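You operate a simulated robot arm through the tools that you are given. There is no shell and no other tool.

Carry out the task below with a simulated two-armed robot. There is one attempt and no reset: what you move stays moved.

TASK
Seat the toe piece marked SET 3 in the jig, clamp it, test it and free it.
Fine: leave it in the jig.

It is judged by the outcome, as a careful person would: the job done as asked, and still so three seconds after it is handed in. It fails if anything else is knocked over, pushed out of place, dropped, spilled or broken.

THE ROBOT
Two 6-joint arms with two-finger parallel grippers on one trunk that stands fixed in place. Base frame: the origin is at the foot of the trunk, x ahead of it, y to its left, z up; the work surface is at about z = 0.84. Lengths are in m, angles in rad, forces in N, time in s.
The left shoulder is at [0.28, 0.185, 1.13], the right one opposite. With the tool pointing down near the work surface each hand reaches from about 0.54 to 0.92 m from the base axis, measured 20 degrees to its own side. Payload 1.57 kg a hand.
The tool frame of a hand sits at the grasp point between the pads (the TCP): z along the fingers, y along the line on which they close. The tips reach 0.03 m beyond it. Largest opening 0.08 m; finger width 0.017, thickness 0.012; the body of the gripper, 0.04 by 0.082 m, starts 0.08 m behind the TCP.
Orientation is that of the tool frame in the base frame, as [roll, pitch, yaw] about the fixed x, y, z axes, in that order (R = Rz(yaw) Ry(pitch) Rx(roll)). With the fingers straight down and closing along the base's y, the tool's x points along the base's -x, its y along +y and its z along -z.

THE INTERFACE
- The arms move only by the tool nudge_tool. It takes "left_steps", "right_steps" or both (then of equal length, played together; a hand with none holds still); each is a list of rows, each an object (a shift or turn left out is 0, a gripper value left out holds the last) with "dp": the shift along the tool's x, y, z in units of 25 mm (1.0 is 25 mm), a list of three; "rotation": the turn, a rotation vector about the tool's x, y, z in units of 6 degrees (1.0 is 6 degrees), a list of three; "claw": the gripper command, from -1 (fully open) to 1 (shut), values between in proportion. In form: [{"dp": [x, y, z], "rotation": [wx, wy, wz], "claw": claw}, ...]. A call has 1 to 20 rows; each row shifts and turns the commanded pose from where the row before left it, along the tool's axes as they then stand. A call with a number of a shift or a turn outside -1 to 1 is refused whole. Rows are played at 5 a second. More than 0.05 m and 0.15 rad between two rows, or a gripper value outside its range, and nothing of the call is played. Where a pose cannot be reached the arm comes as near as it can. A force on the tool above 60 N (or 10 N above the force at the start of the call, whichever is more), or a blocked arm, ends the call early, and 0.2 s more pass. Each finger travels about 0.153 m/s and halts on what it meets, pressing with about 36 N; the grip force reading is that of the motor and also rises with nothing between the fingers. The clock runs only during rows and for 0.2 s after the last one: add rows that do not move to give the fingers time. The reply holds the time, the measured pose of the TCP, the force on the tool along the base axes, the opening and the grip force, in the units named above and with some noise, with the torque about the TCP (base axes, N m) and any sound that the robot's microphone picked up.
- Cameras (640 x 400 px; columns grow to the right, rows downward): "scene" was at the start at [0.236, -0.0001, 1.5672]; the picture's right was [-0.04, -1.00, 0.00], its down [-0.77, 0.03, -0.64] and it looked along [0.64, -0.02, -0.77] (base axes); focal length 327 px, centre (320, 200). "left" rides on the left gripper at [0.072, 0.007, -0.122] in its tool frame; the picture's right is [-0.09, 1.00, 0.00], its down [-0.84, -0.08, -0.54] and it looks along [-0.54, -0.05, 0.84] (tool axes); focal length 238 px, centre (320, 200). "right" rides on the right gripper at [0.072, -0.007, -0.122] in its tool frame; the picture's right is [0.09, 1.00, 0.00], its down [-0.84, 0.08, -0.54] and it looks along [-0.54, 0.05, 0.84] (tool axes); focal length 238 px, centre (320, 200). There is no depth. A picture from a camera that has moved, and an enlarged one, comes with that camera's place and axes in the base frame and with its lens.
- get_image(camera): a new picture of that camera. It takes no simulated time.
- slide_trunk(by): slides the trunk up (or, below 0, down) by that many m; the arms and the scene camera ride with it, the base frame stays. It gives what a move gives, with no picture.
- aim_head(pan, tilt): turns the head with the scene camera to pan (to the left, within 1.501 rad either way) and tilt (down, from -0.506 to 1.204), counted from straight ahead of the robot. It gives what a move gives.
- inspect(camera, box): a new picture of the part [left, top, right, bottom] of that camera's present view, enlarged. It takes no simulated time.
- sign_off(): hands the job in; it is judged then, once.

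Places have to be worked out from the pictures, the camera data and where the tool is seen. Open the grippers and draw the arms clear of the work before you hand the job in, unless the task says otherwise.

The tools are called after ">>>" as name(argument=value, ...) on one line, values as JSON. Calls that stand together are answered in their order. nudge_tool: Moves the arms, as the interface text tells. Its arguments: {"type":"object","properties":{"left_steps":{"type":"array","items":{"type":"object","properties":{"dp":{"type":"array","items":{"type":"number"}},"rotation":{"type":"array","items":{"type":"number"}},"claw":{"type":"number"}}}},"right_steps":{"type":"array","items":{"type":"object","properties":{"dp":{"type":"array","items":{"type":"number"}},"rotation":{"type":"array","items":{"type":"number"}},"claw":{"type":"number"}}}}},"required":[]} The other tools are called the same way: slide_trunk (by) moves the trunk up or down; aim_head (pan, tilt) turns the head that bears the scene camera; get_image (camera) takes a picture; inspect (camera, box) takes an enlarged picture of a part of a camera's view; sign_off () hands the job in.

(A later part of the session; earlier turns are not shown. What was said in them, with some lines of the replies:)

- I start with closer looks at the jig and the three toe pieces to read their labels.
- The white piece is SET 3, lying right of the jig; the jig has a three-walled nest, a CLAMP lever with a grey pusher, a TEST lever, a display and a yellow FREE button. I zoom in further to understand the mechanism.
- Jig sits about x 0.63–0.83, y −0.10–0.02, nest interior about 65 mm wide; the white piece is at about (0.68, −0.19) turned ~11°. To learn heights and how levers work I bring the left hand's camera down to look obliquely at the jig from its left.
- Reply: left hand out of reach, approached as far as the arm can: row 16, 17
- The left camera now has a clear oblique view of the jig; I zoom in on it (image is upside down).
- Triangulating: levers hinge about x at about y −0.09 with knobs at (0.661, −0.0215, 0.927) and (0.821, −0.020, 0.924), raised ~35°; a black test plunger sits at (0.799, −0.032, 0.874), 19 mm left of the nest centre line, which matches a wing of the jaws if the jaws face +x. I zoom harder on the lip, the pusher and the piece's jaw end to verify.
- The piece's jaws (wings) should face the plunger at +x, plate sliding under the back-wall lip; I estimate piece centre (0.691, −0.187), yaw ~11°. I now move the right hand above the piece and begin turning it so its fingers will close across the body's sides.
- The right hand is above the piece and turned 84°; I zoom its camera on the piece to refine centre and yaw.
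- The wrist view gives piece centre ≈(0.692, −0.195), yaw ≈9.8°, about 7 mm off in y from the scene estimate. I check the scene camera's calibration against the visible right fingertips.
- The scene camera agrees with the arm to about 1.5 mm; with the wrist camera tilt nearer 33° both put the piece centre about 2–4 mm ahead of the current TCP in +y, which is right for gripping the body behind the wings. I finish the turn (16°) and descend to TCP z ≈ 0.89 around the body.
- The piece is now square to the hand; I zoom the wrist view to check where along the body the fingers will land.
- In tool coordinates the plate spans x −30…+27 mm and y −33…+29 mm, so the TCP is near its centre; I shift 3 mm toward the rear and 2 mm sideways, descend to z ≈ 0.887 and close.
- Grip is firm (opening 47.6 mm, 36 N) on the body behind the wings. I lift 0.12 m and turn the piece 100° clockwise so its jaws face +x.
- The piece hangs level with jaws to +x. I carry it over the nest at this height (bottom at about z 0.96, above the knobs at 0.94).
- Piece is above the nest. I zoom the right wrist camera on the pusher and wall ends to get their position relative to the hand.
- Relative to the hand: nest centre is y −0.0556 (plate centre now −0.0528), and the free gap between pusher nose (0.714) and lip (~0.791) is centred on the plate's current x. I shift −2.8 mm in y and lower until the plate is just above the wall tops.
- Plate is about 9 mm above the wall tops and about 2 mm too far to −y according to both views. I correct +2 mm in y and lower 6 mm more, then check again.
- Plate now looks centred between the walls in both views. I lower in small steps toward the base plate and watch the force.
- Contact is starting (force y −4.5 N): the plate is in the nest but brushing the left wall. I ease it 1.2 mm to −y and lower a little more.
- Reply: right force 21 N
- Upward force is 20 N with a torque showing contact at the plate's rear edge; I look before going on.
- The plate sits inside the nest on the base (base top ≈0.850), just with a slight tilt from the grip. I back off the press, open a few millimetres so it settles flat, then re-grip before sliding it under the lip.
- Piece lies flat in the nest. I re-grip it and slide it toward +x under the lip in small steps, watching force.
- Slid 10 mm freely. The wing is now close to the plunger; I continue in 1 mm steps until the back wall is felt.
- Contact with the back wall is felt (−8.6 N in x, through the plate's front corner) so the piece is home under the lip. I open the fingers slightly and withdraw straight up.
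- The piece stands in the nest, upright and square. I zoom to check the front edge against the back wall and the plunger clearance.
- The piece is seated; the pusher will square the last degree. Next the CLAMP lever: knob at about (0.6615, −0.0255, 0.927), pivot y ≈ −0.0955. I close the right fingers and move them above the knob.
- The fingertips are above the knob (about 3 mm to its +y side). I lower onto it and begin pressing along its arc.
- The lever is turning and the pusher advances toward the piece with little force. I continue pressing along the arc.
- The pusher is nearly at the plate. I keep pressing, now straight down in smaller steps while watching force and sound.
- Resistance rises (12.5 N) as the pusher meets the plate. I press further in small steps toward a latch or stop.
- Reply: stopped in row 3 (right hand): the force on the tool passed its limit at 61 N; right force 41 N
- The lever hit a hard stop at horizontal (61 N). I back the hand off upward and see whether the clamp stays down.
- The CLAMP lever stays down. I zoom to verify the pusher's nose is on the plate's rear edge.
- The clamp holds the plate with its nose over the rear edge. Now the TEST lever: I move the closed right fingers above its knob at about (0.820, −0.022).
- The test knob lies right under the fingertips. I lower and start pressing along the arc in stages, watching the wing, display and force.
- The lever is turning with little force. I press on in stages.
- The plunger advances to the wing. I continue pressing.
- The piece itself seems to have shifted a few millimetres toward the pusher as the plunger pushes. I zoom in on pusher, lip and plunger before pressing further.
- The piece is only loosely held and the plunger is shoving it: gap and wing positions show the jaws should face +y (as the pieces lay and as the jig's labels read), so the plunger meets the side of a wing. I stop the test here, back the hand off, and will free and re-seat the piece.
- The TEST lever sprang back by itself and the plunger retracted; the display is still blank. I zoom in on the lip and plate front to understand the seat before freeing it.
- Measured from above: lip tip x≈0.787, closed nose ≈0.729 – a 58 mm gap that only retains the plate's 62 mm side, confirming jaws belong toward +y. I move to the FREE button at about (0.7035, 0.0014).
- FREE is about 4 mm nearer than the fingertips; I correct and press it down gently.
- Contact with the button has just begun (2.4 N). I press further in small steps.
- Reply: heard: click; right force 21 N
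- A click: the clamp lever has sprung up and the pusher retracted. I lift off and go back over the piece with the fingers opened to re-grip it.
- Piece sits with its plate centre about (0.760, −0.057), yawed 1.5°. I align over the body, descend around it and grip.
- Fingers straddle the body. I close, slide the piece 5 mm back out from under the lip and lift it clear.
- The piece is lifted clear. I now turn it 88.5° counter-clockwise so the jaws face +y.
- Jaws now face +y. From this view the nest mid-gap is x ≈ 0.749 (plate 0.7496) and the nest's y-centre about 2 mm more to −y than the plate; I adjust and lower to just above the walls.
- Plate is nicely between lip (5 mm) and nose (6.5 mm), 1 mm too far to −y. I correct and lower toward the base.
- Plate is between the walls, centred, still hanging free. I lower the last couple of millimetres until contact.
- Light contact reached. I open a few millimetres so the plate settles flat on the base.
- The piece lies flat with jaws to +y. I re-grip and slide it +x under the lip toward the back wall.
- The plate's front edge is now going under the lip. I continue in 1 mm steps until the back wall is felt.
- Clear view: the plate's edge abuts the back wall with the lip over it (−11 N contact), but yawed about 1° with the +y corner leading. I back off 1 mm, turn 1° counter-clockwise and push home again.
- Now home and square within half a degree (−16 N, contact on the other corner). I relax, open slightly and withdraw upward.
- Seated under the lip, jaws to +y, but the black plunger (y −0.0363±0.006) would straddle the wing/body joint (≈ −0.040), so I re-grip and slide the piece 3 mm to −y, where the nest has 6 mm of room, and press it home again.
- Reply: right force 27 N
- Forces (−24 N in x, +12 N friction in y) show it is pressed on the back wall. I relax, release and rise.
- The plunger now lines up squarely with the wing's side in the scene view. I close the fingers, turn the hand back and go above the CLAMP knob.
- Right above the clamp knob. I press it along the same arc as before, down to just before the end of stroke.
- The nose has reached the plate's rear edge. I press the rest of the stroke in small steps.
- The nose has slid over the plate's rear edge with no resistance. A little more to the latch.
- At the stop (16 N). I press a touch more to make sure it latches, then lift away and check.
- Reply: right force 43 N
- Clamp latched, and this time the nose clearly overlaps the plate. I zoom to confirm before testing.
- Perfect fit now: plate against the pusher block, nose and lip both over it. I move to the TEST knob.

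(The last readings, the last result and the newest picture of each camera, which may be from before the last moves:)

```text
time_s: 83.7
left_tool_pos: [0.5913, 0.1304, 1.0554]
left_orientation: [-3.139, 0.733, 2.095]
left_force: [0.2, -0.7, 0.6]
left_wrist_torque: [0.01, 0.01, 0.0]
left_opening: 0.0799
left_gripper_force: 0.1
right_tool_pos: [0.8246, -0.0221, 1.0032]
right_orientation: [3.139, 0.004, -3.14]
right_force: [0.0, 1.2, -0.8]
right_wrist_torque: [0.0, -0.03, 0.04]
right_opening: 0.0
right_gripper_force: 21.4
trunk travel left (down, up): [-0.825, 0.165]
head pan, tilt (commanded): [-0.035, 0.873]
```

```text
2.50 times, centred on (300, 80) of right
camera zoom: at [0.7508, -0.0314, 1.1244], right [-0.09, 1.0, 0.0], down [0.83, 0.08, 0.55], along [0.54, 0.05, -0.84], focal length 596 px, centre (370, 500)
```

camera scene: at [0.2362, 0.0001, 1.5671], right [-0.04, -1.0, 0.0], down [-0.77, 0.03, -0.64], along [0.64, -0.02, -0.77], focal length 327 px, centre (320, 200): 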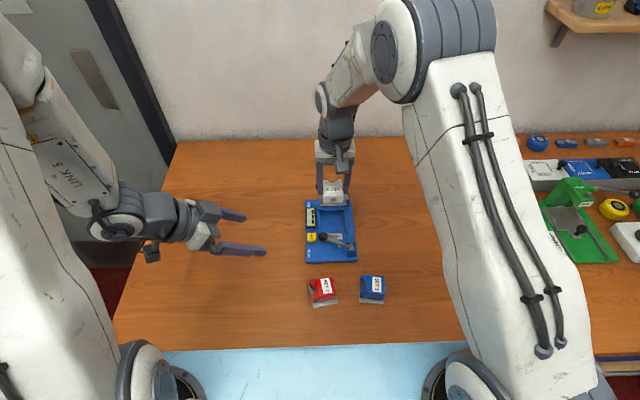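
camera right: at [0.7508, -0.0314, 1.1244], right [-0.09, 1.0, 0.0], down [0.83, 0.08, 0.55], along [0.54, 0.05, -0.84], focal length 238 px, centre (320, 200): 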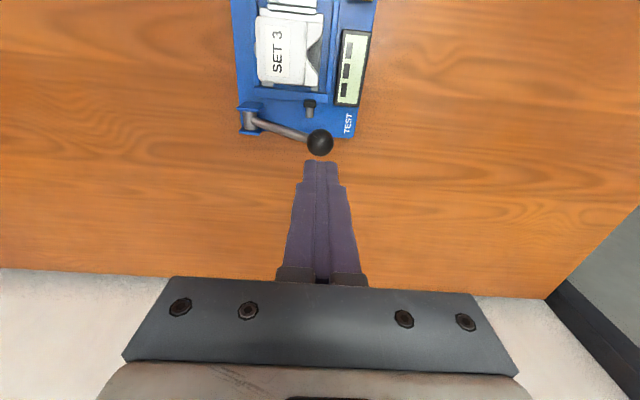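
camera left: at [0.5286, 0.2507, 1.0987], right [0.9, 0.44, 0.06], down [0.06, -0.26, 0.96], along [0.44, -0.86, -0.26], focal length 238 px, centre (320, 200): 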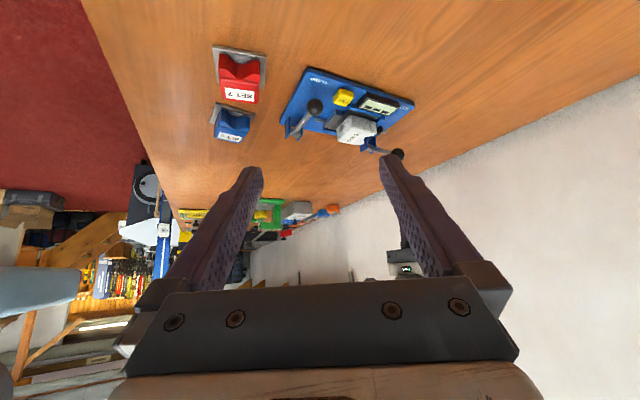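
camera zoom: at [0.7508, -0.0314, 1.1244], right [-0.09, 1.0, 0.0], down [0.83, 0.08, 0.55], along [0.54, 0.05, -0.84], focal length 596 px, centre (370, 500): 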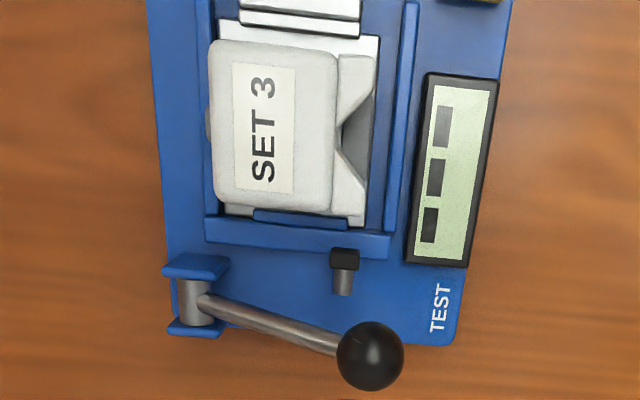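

The plunger aims at the wing. I lower onto the TEST knob and press along its arc in stages.

>>> nudge_tool(right_steps=[{"dp": [0.1, 0, 0.7]}, {"dp": [0, 0, 0.6]}, {"dp": [0, 0.08, 0.25]}, {"dp": [0, 0.1, 0.25]}, {"dp": [0.03, 0.1, 0.25]}, {"dp": [0.03, 0.08, 0.25]}, {}])

>>> inspect(camera="left", box=[325, 85, 425, 165])

>>> inspect(camera="scene", box=[305, 180, 369, 240])

```text
time_s: 85.3
left_tool_pos: [0.5909, 0.1299, 1.0559]
left_orientation: [-3.137, 0.733, 2.094]
left_force: [0.3, -0.2, -0.1]
left_wrist_torque: [0.01, -0.03, -0.01]
left_opening: 0.08
left_gripper_force: 0.1
right_tool_pos: [0.8194, -0.0106, 0.9464]
right_orientation: [3.139, 0.003, 3.141]
right_force: [0.1, -0.2, 0.8]
right_wrist_torque: [0.0, 0.0, 0.0]
right_opening: 0.0001
right_gripper_force: 20.8
trunk travel left (down, up): [-0.825, 0.165]
head pan, tilt (commanded): [-0.035, 0.873]
```

```text
5.00 times, centred on (375, 125) of left
camera zoom: at [0.5285, 0.2508, 1.0988], right [0.9, 0.44, 0.06], down [0.06, -0.26, 0.96], along [0.44, -0.86, -0.26], focal length 1192 px, centre (45, 575)
```

zoom: 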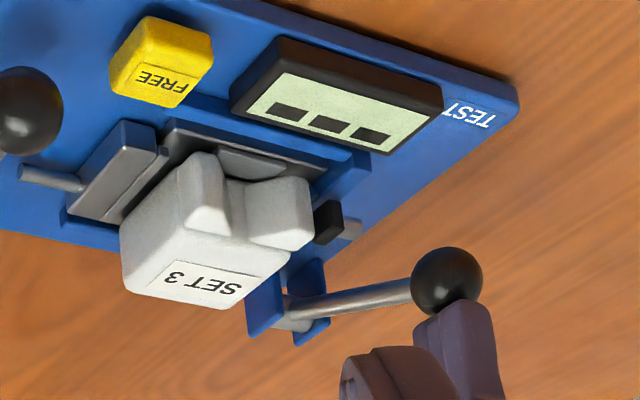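

```text
6.67 times, centred on (337, 210) of scene
camera zoom: at [0.236, 0.0001, 1.5672], right [-0.04, -1.0, 0.0], down [-0.77, 0.03, -0.64], along [0.64, -0.02, -0.77], focal length 2180 px, centre (207, 133)
```

zoom: 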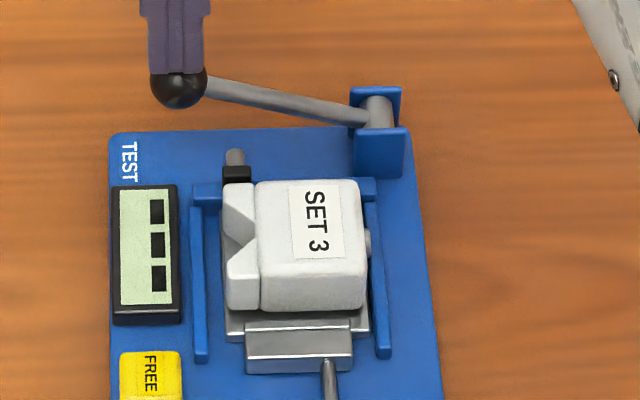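

The plunger is about to meet the wing. I continue in smaller steps.

>>> nudge_tool(right_steps=[{"dp": [0, 0.04, 0.2]}, {"dp": [0, 0.02, 0.2]}, {}])

>>> inspect(camera="left", box=[325, 85, 425, 165])

>>> inspect(camera="scene", box=[305, 180, 369, 240])

```text
time_s: 86.1
left_tool_pos: [0.5922, 0.131, 1.0557]
left_orientation: [-3.138, 0.733, 2.095]
left_force: [-0.1, 0.0, 0.0]
left_wrist_torque: [0.03, -0.01, 0.02]
left_opening: 0.0802
left_gripper_force: 0.1
right_tool_pos: [0.8192, -0.0092, 0.9367]
right_orientation: [3.139, 0.002, -3.14]
right_force: [-1.2, 0.2, 1.2]
right_wrist_torque: [-0.01, 0.01, -0.02]
right_opening: 0.0001
right_gripper_force: 21.6
trunk travel left (down, up): [-0.825, 0.165]
head pan, tilt (commanded): [-0.035, 0.873]
```

```text
5.00 times, centred on (375, 125) of left
camera zoom: at [0.5284, 0.2509, 1.0988], right [0.9, 0.44, 0.06], down [0.06, -0.26, 0.96], along [0.44, -0.86, -0.26], focal length 1192 px, centre (45, 575)
```

zoom: 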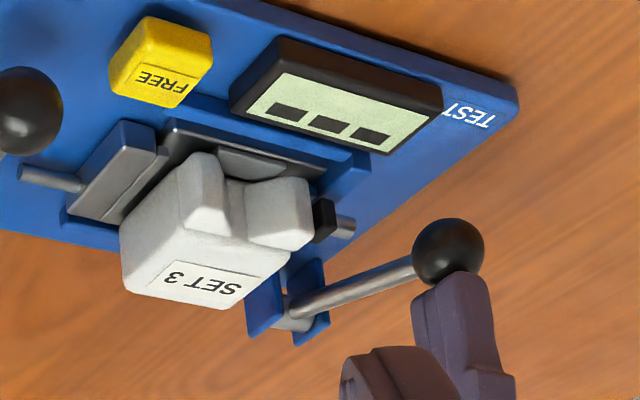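

```text
6.67 times, centred on (337, 210) of scene
camera zoom: at [0.236, 0.0002, 1.5672], right [-0.04, -1.0, 0.0], down [-0.77, 0.03, -0.64], along [0.64, -0.02, -0.77], focal length 2180 px, centre (207, 133)
```

zoom: 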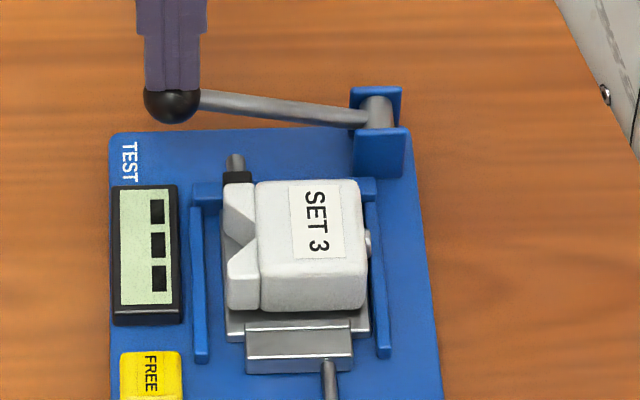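

Force still low; the plunger touches the wing while the piece stays put. I press on.

>>> nudge_tool(right_steps=[{"dp": [0, 0.02, 0.15]}, {"dp": [0, 0, 0.15]}, {}])

>>> inspect(camera="left", box=[325, 85, 425, 165])

>>> inspect(camera="scene", box=[305, 180, 369, 240])

```text
time_s: 86.9
left_tool_pos: [0.592, 0.1289, 1.0553]
left_orientation: [-3.139, 0.732, 2.095]
left_force: [0.3, -0.7, -0.9]
left_wrist_torque: [-0.02, 0.01, 0.01]
left_opening: 0.08
left_gripper_force: 0.2
right_tool_pos: [0.8177, -0.0089, 0.9292]
right_orientation: [3.14, 0.006, 3.141]
right_force: [0.3, 0.4, 0.9]
right_wrist_torque: [0.03, -0.04, 0.0]
right_opening: 0.0
right_gripper_force: 21.2
trunk travel left (down, up): [-0.825, 0.165]
head pan, tilt (commanded): [-0.035, 0.873]
```

```text
5.00 times, centred on (375, 125) of left
camera zoom: at [0.5284, 0.2509, 1.0988], right [0.9, 0.44, 0.06], down [0.06, -0.26, 0.96], along [0.44, -0.86, -0.26], focal length 1192 px, centre (45, 575)
```

zoom: 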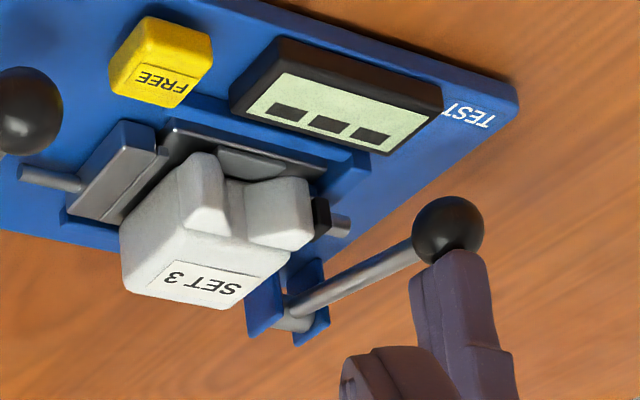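

```text
6.67 times, centred on (337, 210) of scene
camera zoom: at [0.236, 0.0002, 1.5672], right [-0.04, -1.0, 0.0], down [-0.77, 0.03, -0.64], along [0.64, -0.02, -0.77], focal length 2180 px, centre (207, 133)
```

zoom: 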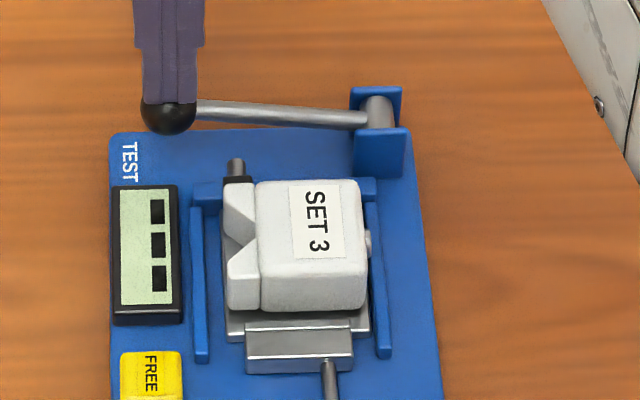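

Still light; the plunger keeps advancing. Further down.

>>> nudge_tool(right_steps=[{"dp": [0, 0, 0.15]}, {"dp": [0, 0, 0.12]}, {}])

>>> inspect(camera="left", box=[325, 85, 425, 165])

>>> inspect(camera="scene", box=[305, 180, 369, 240])

```text
time_s: 87.7
left_tool_pos: [0.5912, 0.1301, 1.0554]
left_orientation: [-3.139, 0.732, 2.094]
left_force: [0.8, 0.1, 0.0]
left_wrist_torque: [-0.03, -0.02, -0.05]
left_opening: 0.0799
left_gripper_force: 0.0
right_tool_pos: [0.8182, -0.0074, 0.9238]
right_orientation: [3.14, 0.004, -3.141]
right_force: [-1.3, -0.5, 6.3]
right_wrist_torque: [-0.03, 0.03, 0.01]
right_opening: 0.0
right_gripper_force: 21.0
trunk travel left (down, up): [-0.825, 0.165]
head pan, tilt (commanded): [-0.035, 0.873]
```

```text
5.00 times, centred on (375, 125) of left
camera zoom: at [0.5282, 0.2508, 1.099], right [0.9, 0.44, 0.06], down [0.06, -0.26, 0.96], along [0.44, -0.86, -0.26], focal length 1192 px, centre (45, 575)
```

zoom: 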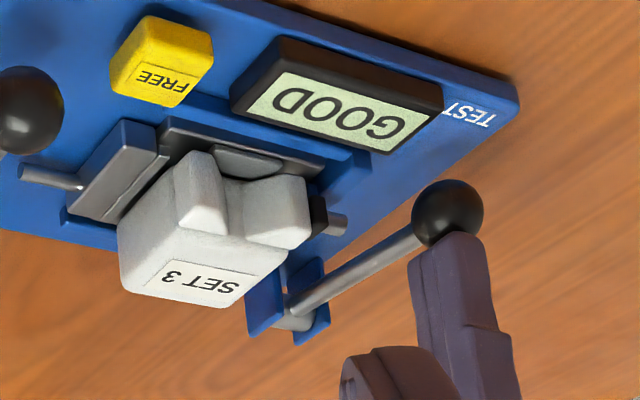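

```text
6.67 times, centred on (337, 210) of scene
camera zoom: at [0.2356, 0.0001, 1.5673], right [-0.04, -1.0, 0.0], down [-0.77, 0.03, -0.64], along [0.64, -0.02, -0.77], focal length 2180 px, centre (207, 133)
```

zoom: 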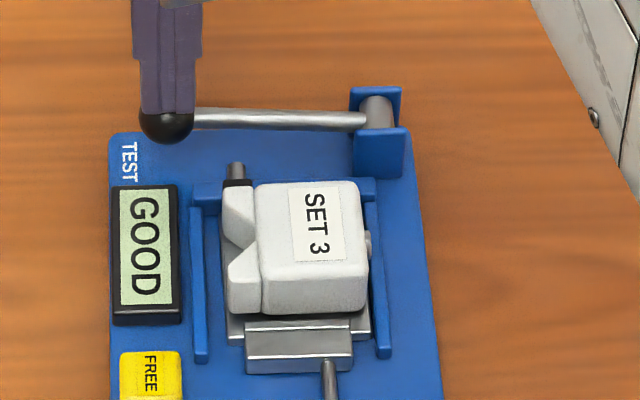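

The display reads GOOD — the test is done and the piece is fine, so it stays in the jig. I let the TEST lever spring back and lift away.

>>> nudge_tool(right_steps=[{"dp": [0, 0, -0.3]}, {"dp": [0, 0, -0.7]}, {"dp": [0, 0, -0.9]}, {"dp": [0, 0, -0.9]}, {"dp": [0, 0, -0.6]}, {}])

>>> inspect(camera="left", box=[270, 75, 420, 180])

>>> inspect(camera="scene", box=[300, 175, 380, 265])

```text
time_s: 89.1
left_tool_pos: [0.5906, 0.1297, 1.0551]
left_orientation: [-3.141, 0.733, 2.095]
left_force: [0.0, 0.8, 0.1]
left_wrist_torque: [0.01, 0.03, 0.03]
left_opening: 0.0801
left_gripper_force: 0.1
right_tool_pos: [0.8174, -0.008, 1.0077]
right_orientation: [3.139, 0.004, 3.141]
right_force: [0.2, -0.5, 0.5]
right_wrist_torque: [-0.03, 0.02, 0.01]
right_opening: 0.0
right_gripper_force: 21.2
trunk travel left (down, up): [-0.825, 0.165]
head pan, tilt (commanded): [-0.035, 0.873]
```

```text
3.81 times, centred on (345, 128) of left
camera zoom: at [0.5284, 0.2509, 1.0988], right [0.9, 0.44, 0.06], down [0.06, -0.26, 0.96], along [0.44, -0.86, -0.26], focal length 908 px, centre (225, 476)
```

zoom: 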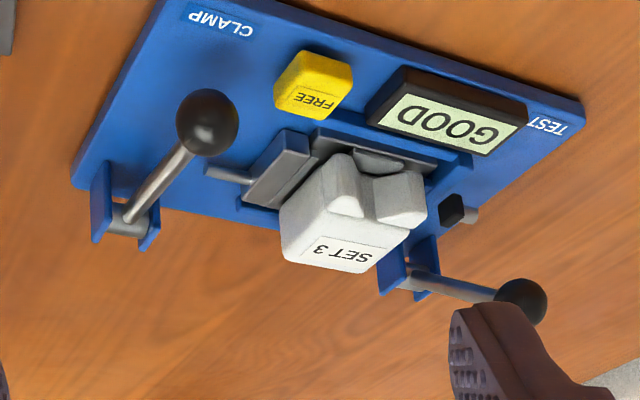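

```text
4.44 times, centred on (340, 220) of scene
camera zoom: at [0.236, 0.0002, 1.5672], right [-0.04, -1.0, 0.0], down [-0.77, 0.03, -0.64], along [0.64, -0.02, -0.77], focal length 1454 px, centre (231, 111)
```

zoom: 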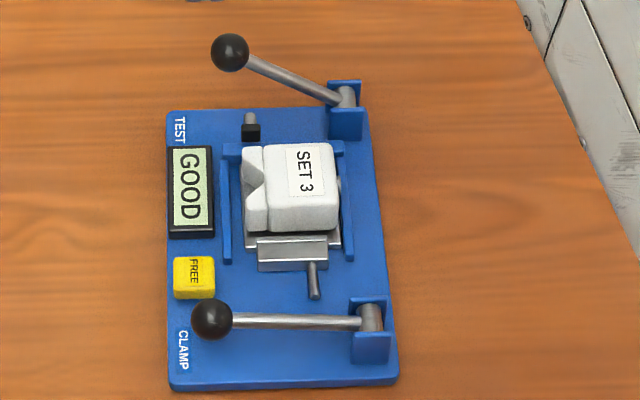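

GOOD stays on the display, the piece is still clamped and undisturbed. Now I go to the FREE button and press it.

>>> nudge_tool(right_steps=[{"dp": [0.94, 0.08, 0]}, {"dp": [0.94, 0.08, 0]}, {"dp": [0.94, 0.08, 0]}, {"dp": [0.94, 0.08, 0]}, {"dp": [0.94, 0.08, 0]}, {"dp": [0, 0, 0.8]}, {"dp": [0, 0, 0.8]}, {"dp": [0, 0, 0.8]}, {"dp": [0, 0, 0.8]}, {}])

>>> get_image(camera="right")

>>> inspect(camera="scene", box=[300, 175, 380, 265])

```text
time_s: 91.3
left_tool_pos: [0.5916, 0.1304, 1.0568]
left_orientation: [-3.138, 0.733, 2.094]
left_force: [-0.1, 0.0, -0.1]
left_wrist_torque: [-0.01, -0.02, 0.0]
left_opening: 0.0801
left_gripper_force: 0.1
right_tool_pos: [0.7005, 0.0013, 0.9281]
right_orientation: [3.14, 0.006, -3.141]
right_force: [-0.8, 0.0, 1.4]
right_wrist_torque: [0.01, 0.03, 0.03]
right_opening: 0.0
right_gripper_force: 21.3
trunk travel left (down, up): [-0.825, 0.165]
head pan, tilt (commanded): [-0.035, 0.873]
```

```text
taken
camera right: at [0.6273, -0.0071, 1.0484], right [-0.09, 1.0, 0.0], down [0.83, 0.08, 0.55], along [0.54, 0.05, -0.84], focal length 238 px, centre (320, 200)
```

right: 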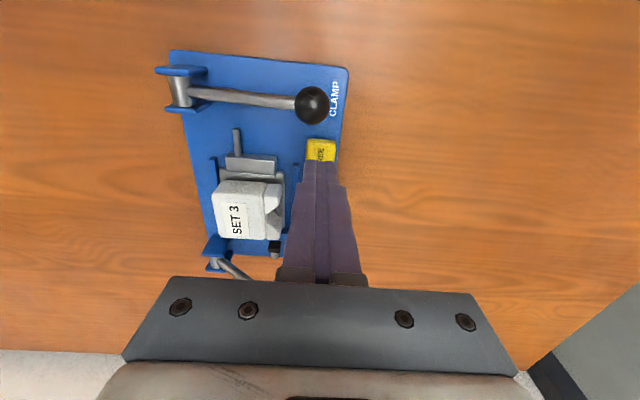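

```text
4.44 times, centred on (340, 220) of scene
camera zoom: at [0.2362, 0.0002, 1.5671], right [-0.04, -1.0, 0.0], down [-0.77, 0.03, -0.64], along [0.64, -0.02, -0.77], focal length 1454 px, centre (231, 111)
```

zoom: 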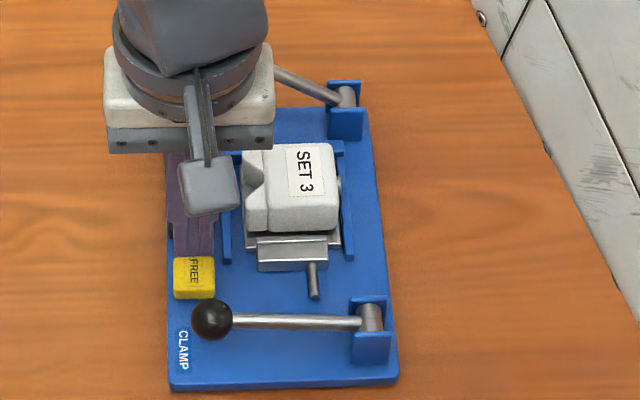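

Fingertips are over FREE at the same spot as before. I press down to the click.

>>> nudge_tool(right_steps=[{"dp": [0, 0, 0.6]}, {"dp": [0, 0, 0.5]}, {"dp": [0, 0, 0.15]}, {"dp": [0, 0, 0.1]}, {"dp": [0, 0, 0.1]}, {"dp": [0, 0, 0.08]}, {}])

>>> inspect(camera="left", box=[270, 75, 420, 180])

```text
time_s: 92.9
left_tool_pos: [0.5896, 0.129, 1.0574]
left_orientation: [-3.14, 0.732, 2.092]
left_force: [-0.3, 0.3, -0.2]
left_wrist_torque: [0.04, 0.03, 0.02]
left_opening: 0.0799
left_gripper_force: 0.0
right_tool_pos: [0.7032, 0.0006, 0.8937]
right_orientation: [3.137, 0.008, 3.141]
right_force: [-12.3, -9.4, 47.0]
right_wrist_torque: [-0.3, 0.52, 0.09]
right_opening: 0.0
right_gripper_force: 21.3
trunk travel left (down, up): [-0.825, 0.165]
head pan, tilt (commanded): [-0.035, 0.873]
heard: click
```

```text
3.81 times, centred on (345, 128) of left
camera zoom: at [0.5267, 0.2503, 1.1004], right [0.9, 0.44, 0.06], down [0.06, -0.26, 0.96], along [0.44, -0.86, -0.26], focal length 908 px, centre (225, 476)
```

zoom: 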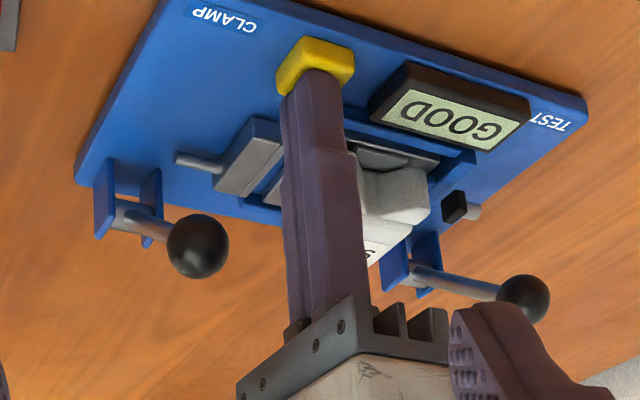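

Click heard: clamp released, pusher retracted, display still GOOD. I raise the right hand, open it and draw it back to its starting area.

>>> nudge_tool(right_steps=[{"dp": [0, 0, -0.3]}, {"dp": [0, 0, -0.8]}, {"dp": [0, 0, -0.95]}, {"dp": [0, 0, -0.95]}, {"dp": [0, 0, -0.95]}, {"dp": [0, 0, -0.95]}, {"dp": [0, 0, -0.95]}, {"dp": [0, 0, -0.95]}, {"dp": [0, 0, -0.95]}, {"dp": [0.55, -0.9, 0], "claw": 0}, {"dp": [0.55, -0.9, 0], "claw": -1}, {"dp": [0.55, -0.9, 0], "claw": -1}, {"dp": [0.55, -0.9, 0]}, {"dp": [0.55, -0.9, 0]}, {"dp": [0.55, -0.9, 0]}, {"dp": [0.55, -0.9, 0]}, {"dp": [0.55, -0.9, 0]}, {"dp": [0.55, -0.9, 0]}, {}])

>>> get_image(camera="scene")

>>> inspect(camera="scene", box=[300, 175, 400, 310])

>>> inspect(camera="left", box=[290, 75, 420, 170])

```text
time_s: 96.9
left_tool_pos: [0.5919, 0.1301, 1.0563]
left_orientation: [-3.14, 0.733, 2.096]
left_force: [0.6, -0.3, -0.2]
left_wrist_torque: [-0.01, 0.0, 0.02]
left_opening: 0.0803
left_gripper_force: 0.0
right_tool_pos: [0.575, -0.2029, 1.0828]
right_orientation: [3.141, 0.004, -3.141]
right_force: [0.3, 0.2, -0.3]
right_wrist_torque: [-0.01, -0.03, 0.01]
right_opening: 0.08
right_gripper_force: 0.0
trunk travel left (down, up): [-0.825, 0.165]
head pan, tilt (commanded): [-0.035, 0.873]
```

```text
taken
camera scene: at [0.2359, 0.0, 1.5672], right [-0.04, -1.0, 0.0], down [-0.77, 0.03, -0.64], along [0.64, -0.02, -0.77], focal length 327 px, centre (320, 200)
```

scene: 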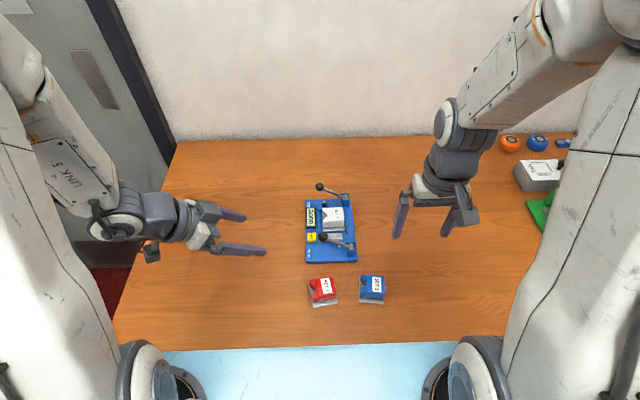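

```text
2.96 times, centred on (350, 242) of scene
camera zoom: at [0.2359, 0.0, 1.5672], right [-0.04, -1.0, 0.0], down [-0.77, 0.03, -0.64], along [0.64, -0.02, -0.77], focal length 969 px, centre (231, 74)
```

zoom: 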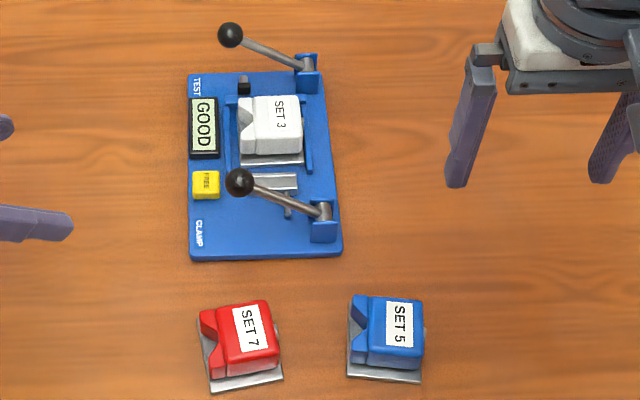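

```text
4.21 times, centred on (355, 122) of left
camera zoom: at [0.5284, 0.2507, 1.0989], right [0.9, 0.44, 0.06], down [0.06, -0.26, 0.96], along [0.44, -0.86, -0.26], focal length 1004 px, centre (173, 526)
```

zoom: 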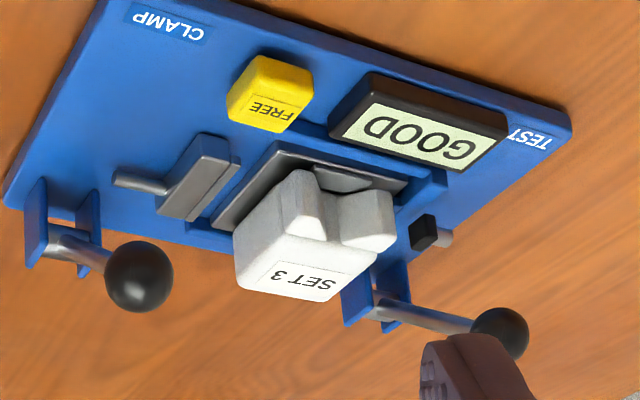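

Everything is as wanted: SET 3 freed in the nest, display GOOD, other pieces untouched, right hand open and clear. I untilt and raise the left hand back away from the work.

>>> nudge_tool(left_steps=[{"rotation": [0, 1, 0]}, {"rotation": [0, 1, 0]}, {"rotation": [0, 1, 0]}, {"rotation": [0, 1, 0]}, {"rotation": [0, 1, 0]}, {"rotation": [0, 1, 0]}, {"rotation": [0, 1, 0]}, {"dp": [0, 0, -0.8], "rotation": [0, 0, -1]}, {"dp": [0, 0, -0.8], "rotation": [0, 0, -1]}, {"dp": [0, 0, -0.8], "rotation": [0, 0, -1]}, {"dp": [0, 0, -0.8], "rotation": [0, 0, -1]}, {"dp": [0, 0, -0.8], "rotation": [0, 0, -1]}, {"rotation": [0, 0, -1]}, {"rotation": [0, 0, -1]}, {"rotation": [0, 0, -1]}, {"rotation": [0, 0, -1]}, {"rotation": [0, 0, -1]}, {}])

>>> get_image(camera="scene")

>>> inspect(camera="scene", box=[300, 175, 400, 310])

```text
time_s: 100.7
left_tool_pos: [0.5924, 0.1294, 1.156]
left_orientation: [-3.14, -0.002, 3.141]
left_force: [0.8, -0.1, 0.3]
left_wrist_torque: [0.0, 0.01, -0.03]
left_opening: 0.0798
left_gripper_force: 0.1
right_tool_pos: [0.5752, -0.2015, 1.0829]
right_orientation: [3.139, 0.003, -3.141]
right_force: [0.6, -0.3, 0.4]
right_wrist_torque: [0.01, -0.01, 0.04]
right_opening: 0.0801
right_gripper_force: 0.1
trunk travel left (down, up): [-0.825, 0.165]
head pan, tilt (commanded): [-0.035, 0.873]
```

```text
taken
camera scene: at [0.236, 0.0, 1.5672], right [-0.04, -1.0, 0.0], down [-0.77, 0.03, -0.64], along [0.64, -0.02, -0.77], focal length 327 px, centre (320, 200)
```

scene: 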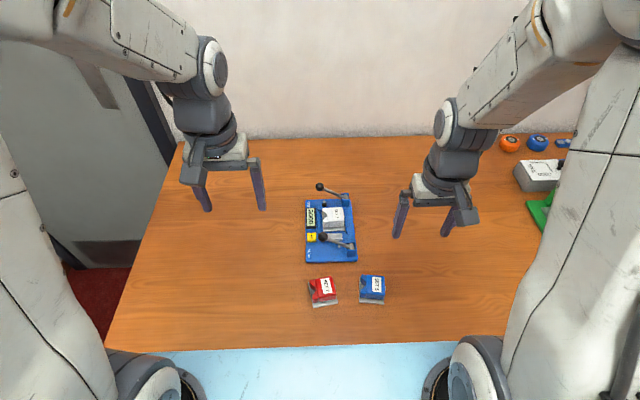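

```text
2.96 times, centred on (350, 242) of scene
camera zoom: at [0.236, 0.0, 1.5672], right [-0.04, -1.0, 0.0], down [-0.77, 0.03, -0.64], along [0.64, -0.02, -0.77], focal length 969 px, centre (231, 74)
```

zoom: 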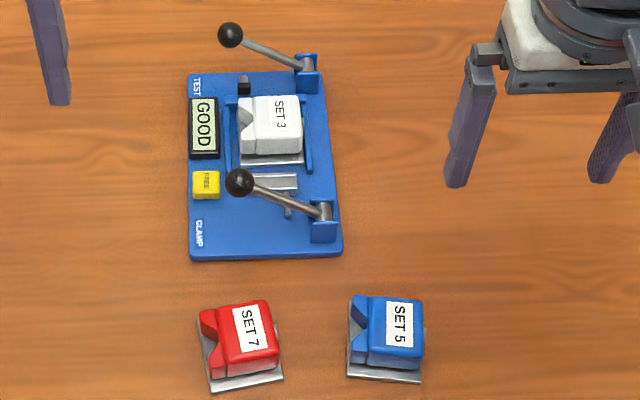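

Both arms are clear with open grippers. SET 3 lies freed in the jig with the result GOOD, and nothing else has moved, so I hand the job in.

>>> sign_off()

```text
The job is handed in.
```

SET 3 was seated in the jig, clamped, tested and freed. The display read GOOD, so I left it in the jig as you asked. I've handed the job in.

- **First attempt was wrong:** I first put the piece in with its jaws facing away from the robot. The clamp closed but didn't grip it. When I started the test, the plunger pushed the whole piece back a few millimetres in the nest.
- **How I fixed it:** I stopped before the display gave a reading, pressed FREE, and re-seated the piece a quarter turn round, with its jaws toward the display. This time the clamp held the plate, and the test read GOOD.
- **End state:** Both levers are up and the pusher is back. The last pictures show SET 5, SET 7 and the jig where they started. Both grippers are open and the arms are clear of the work.
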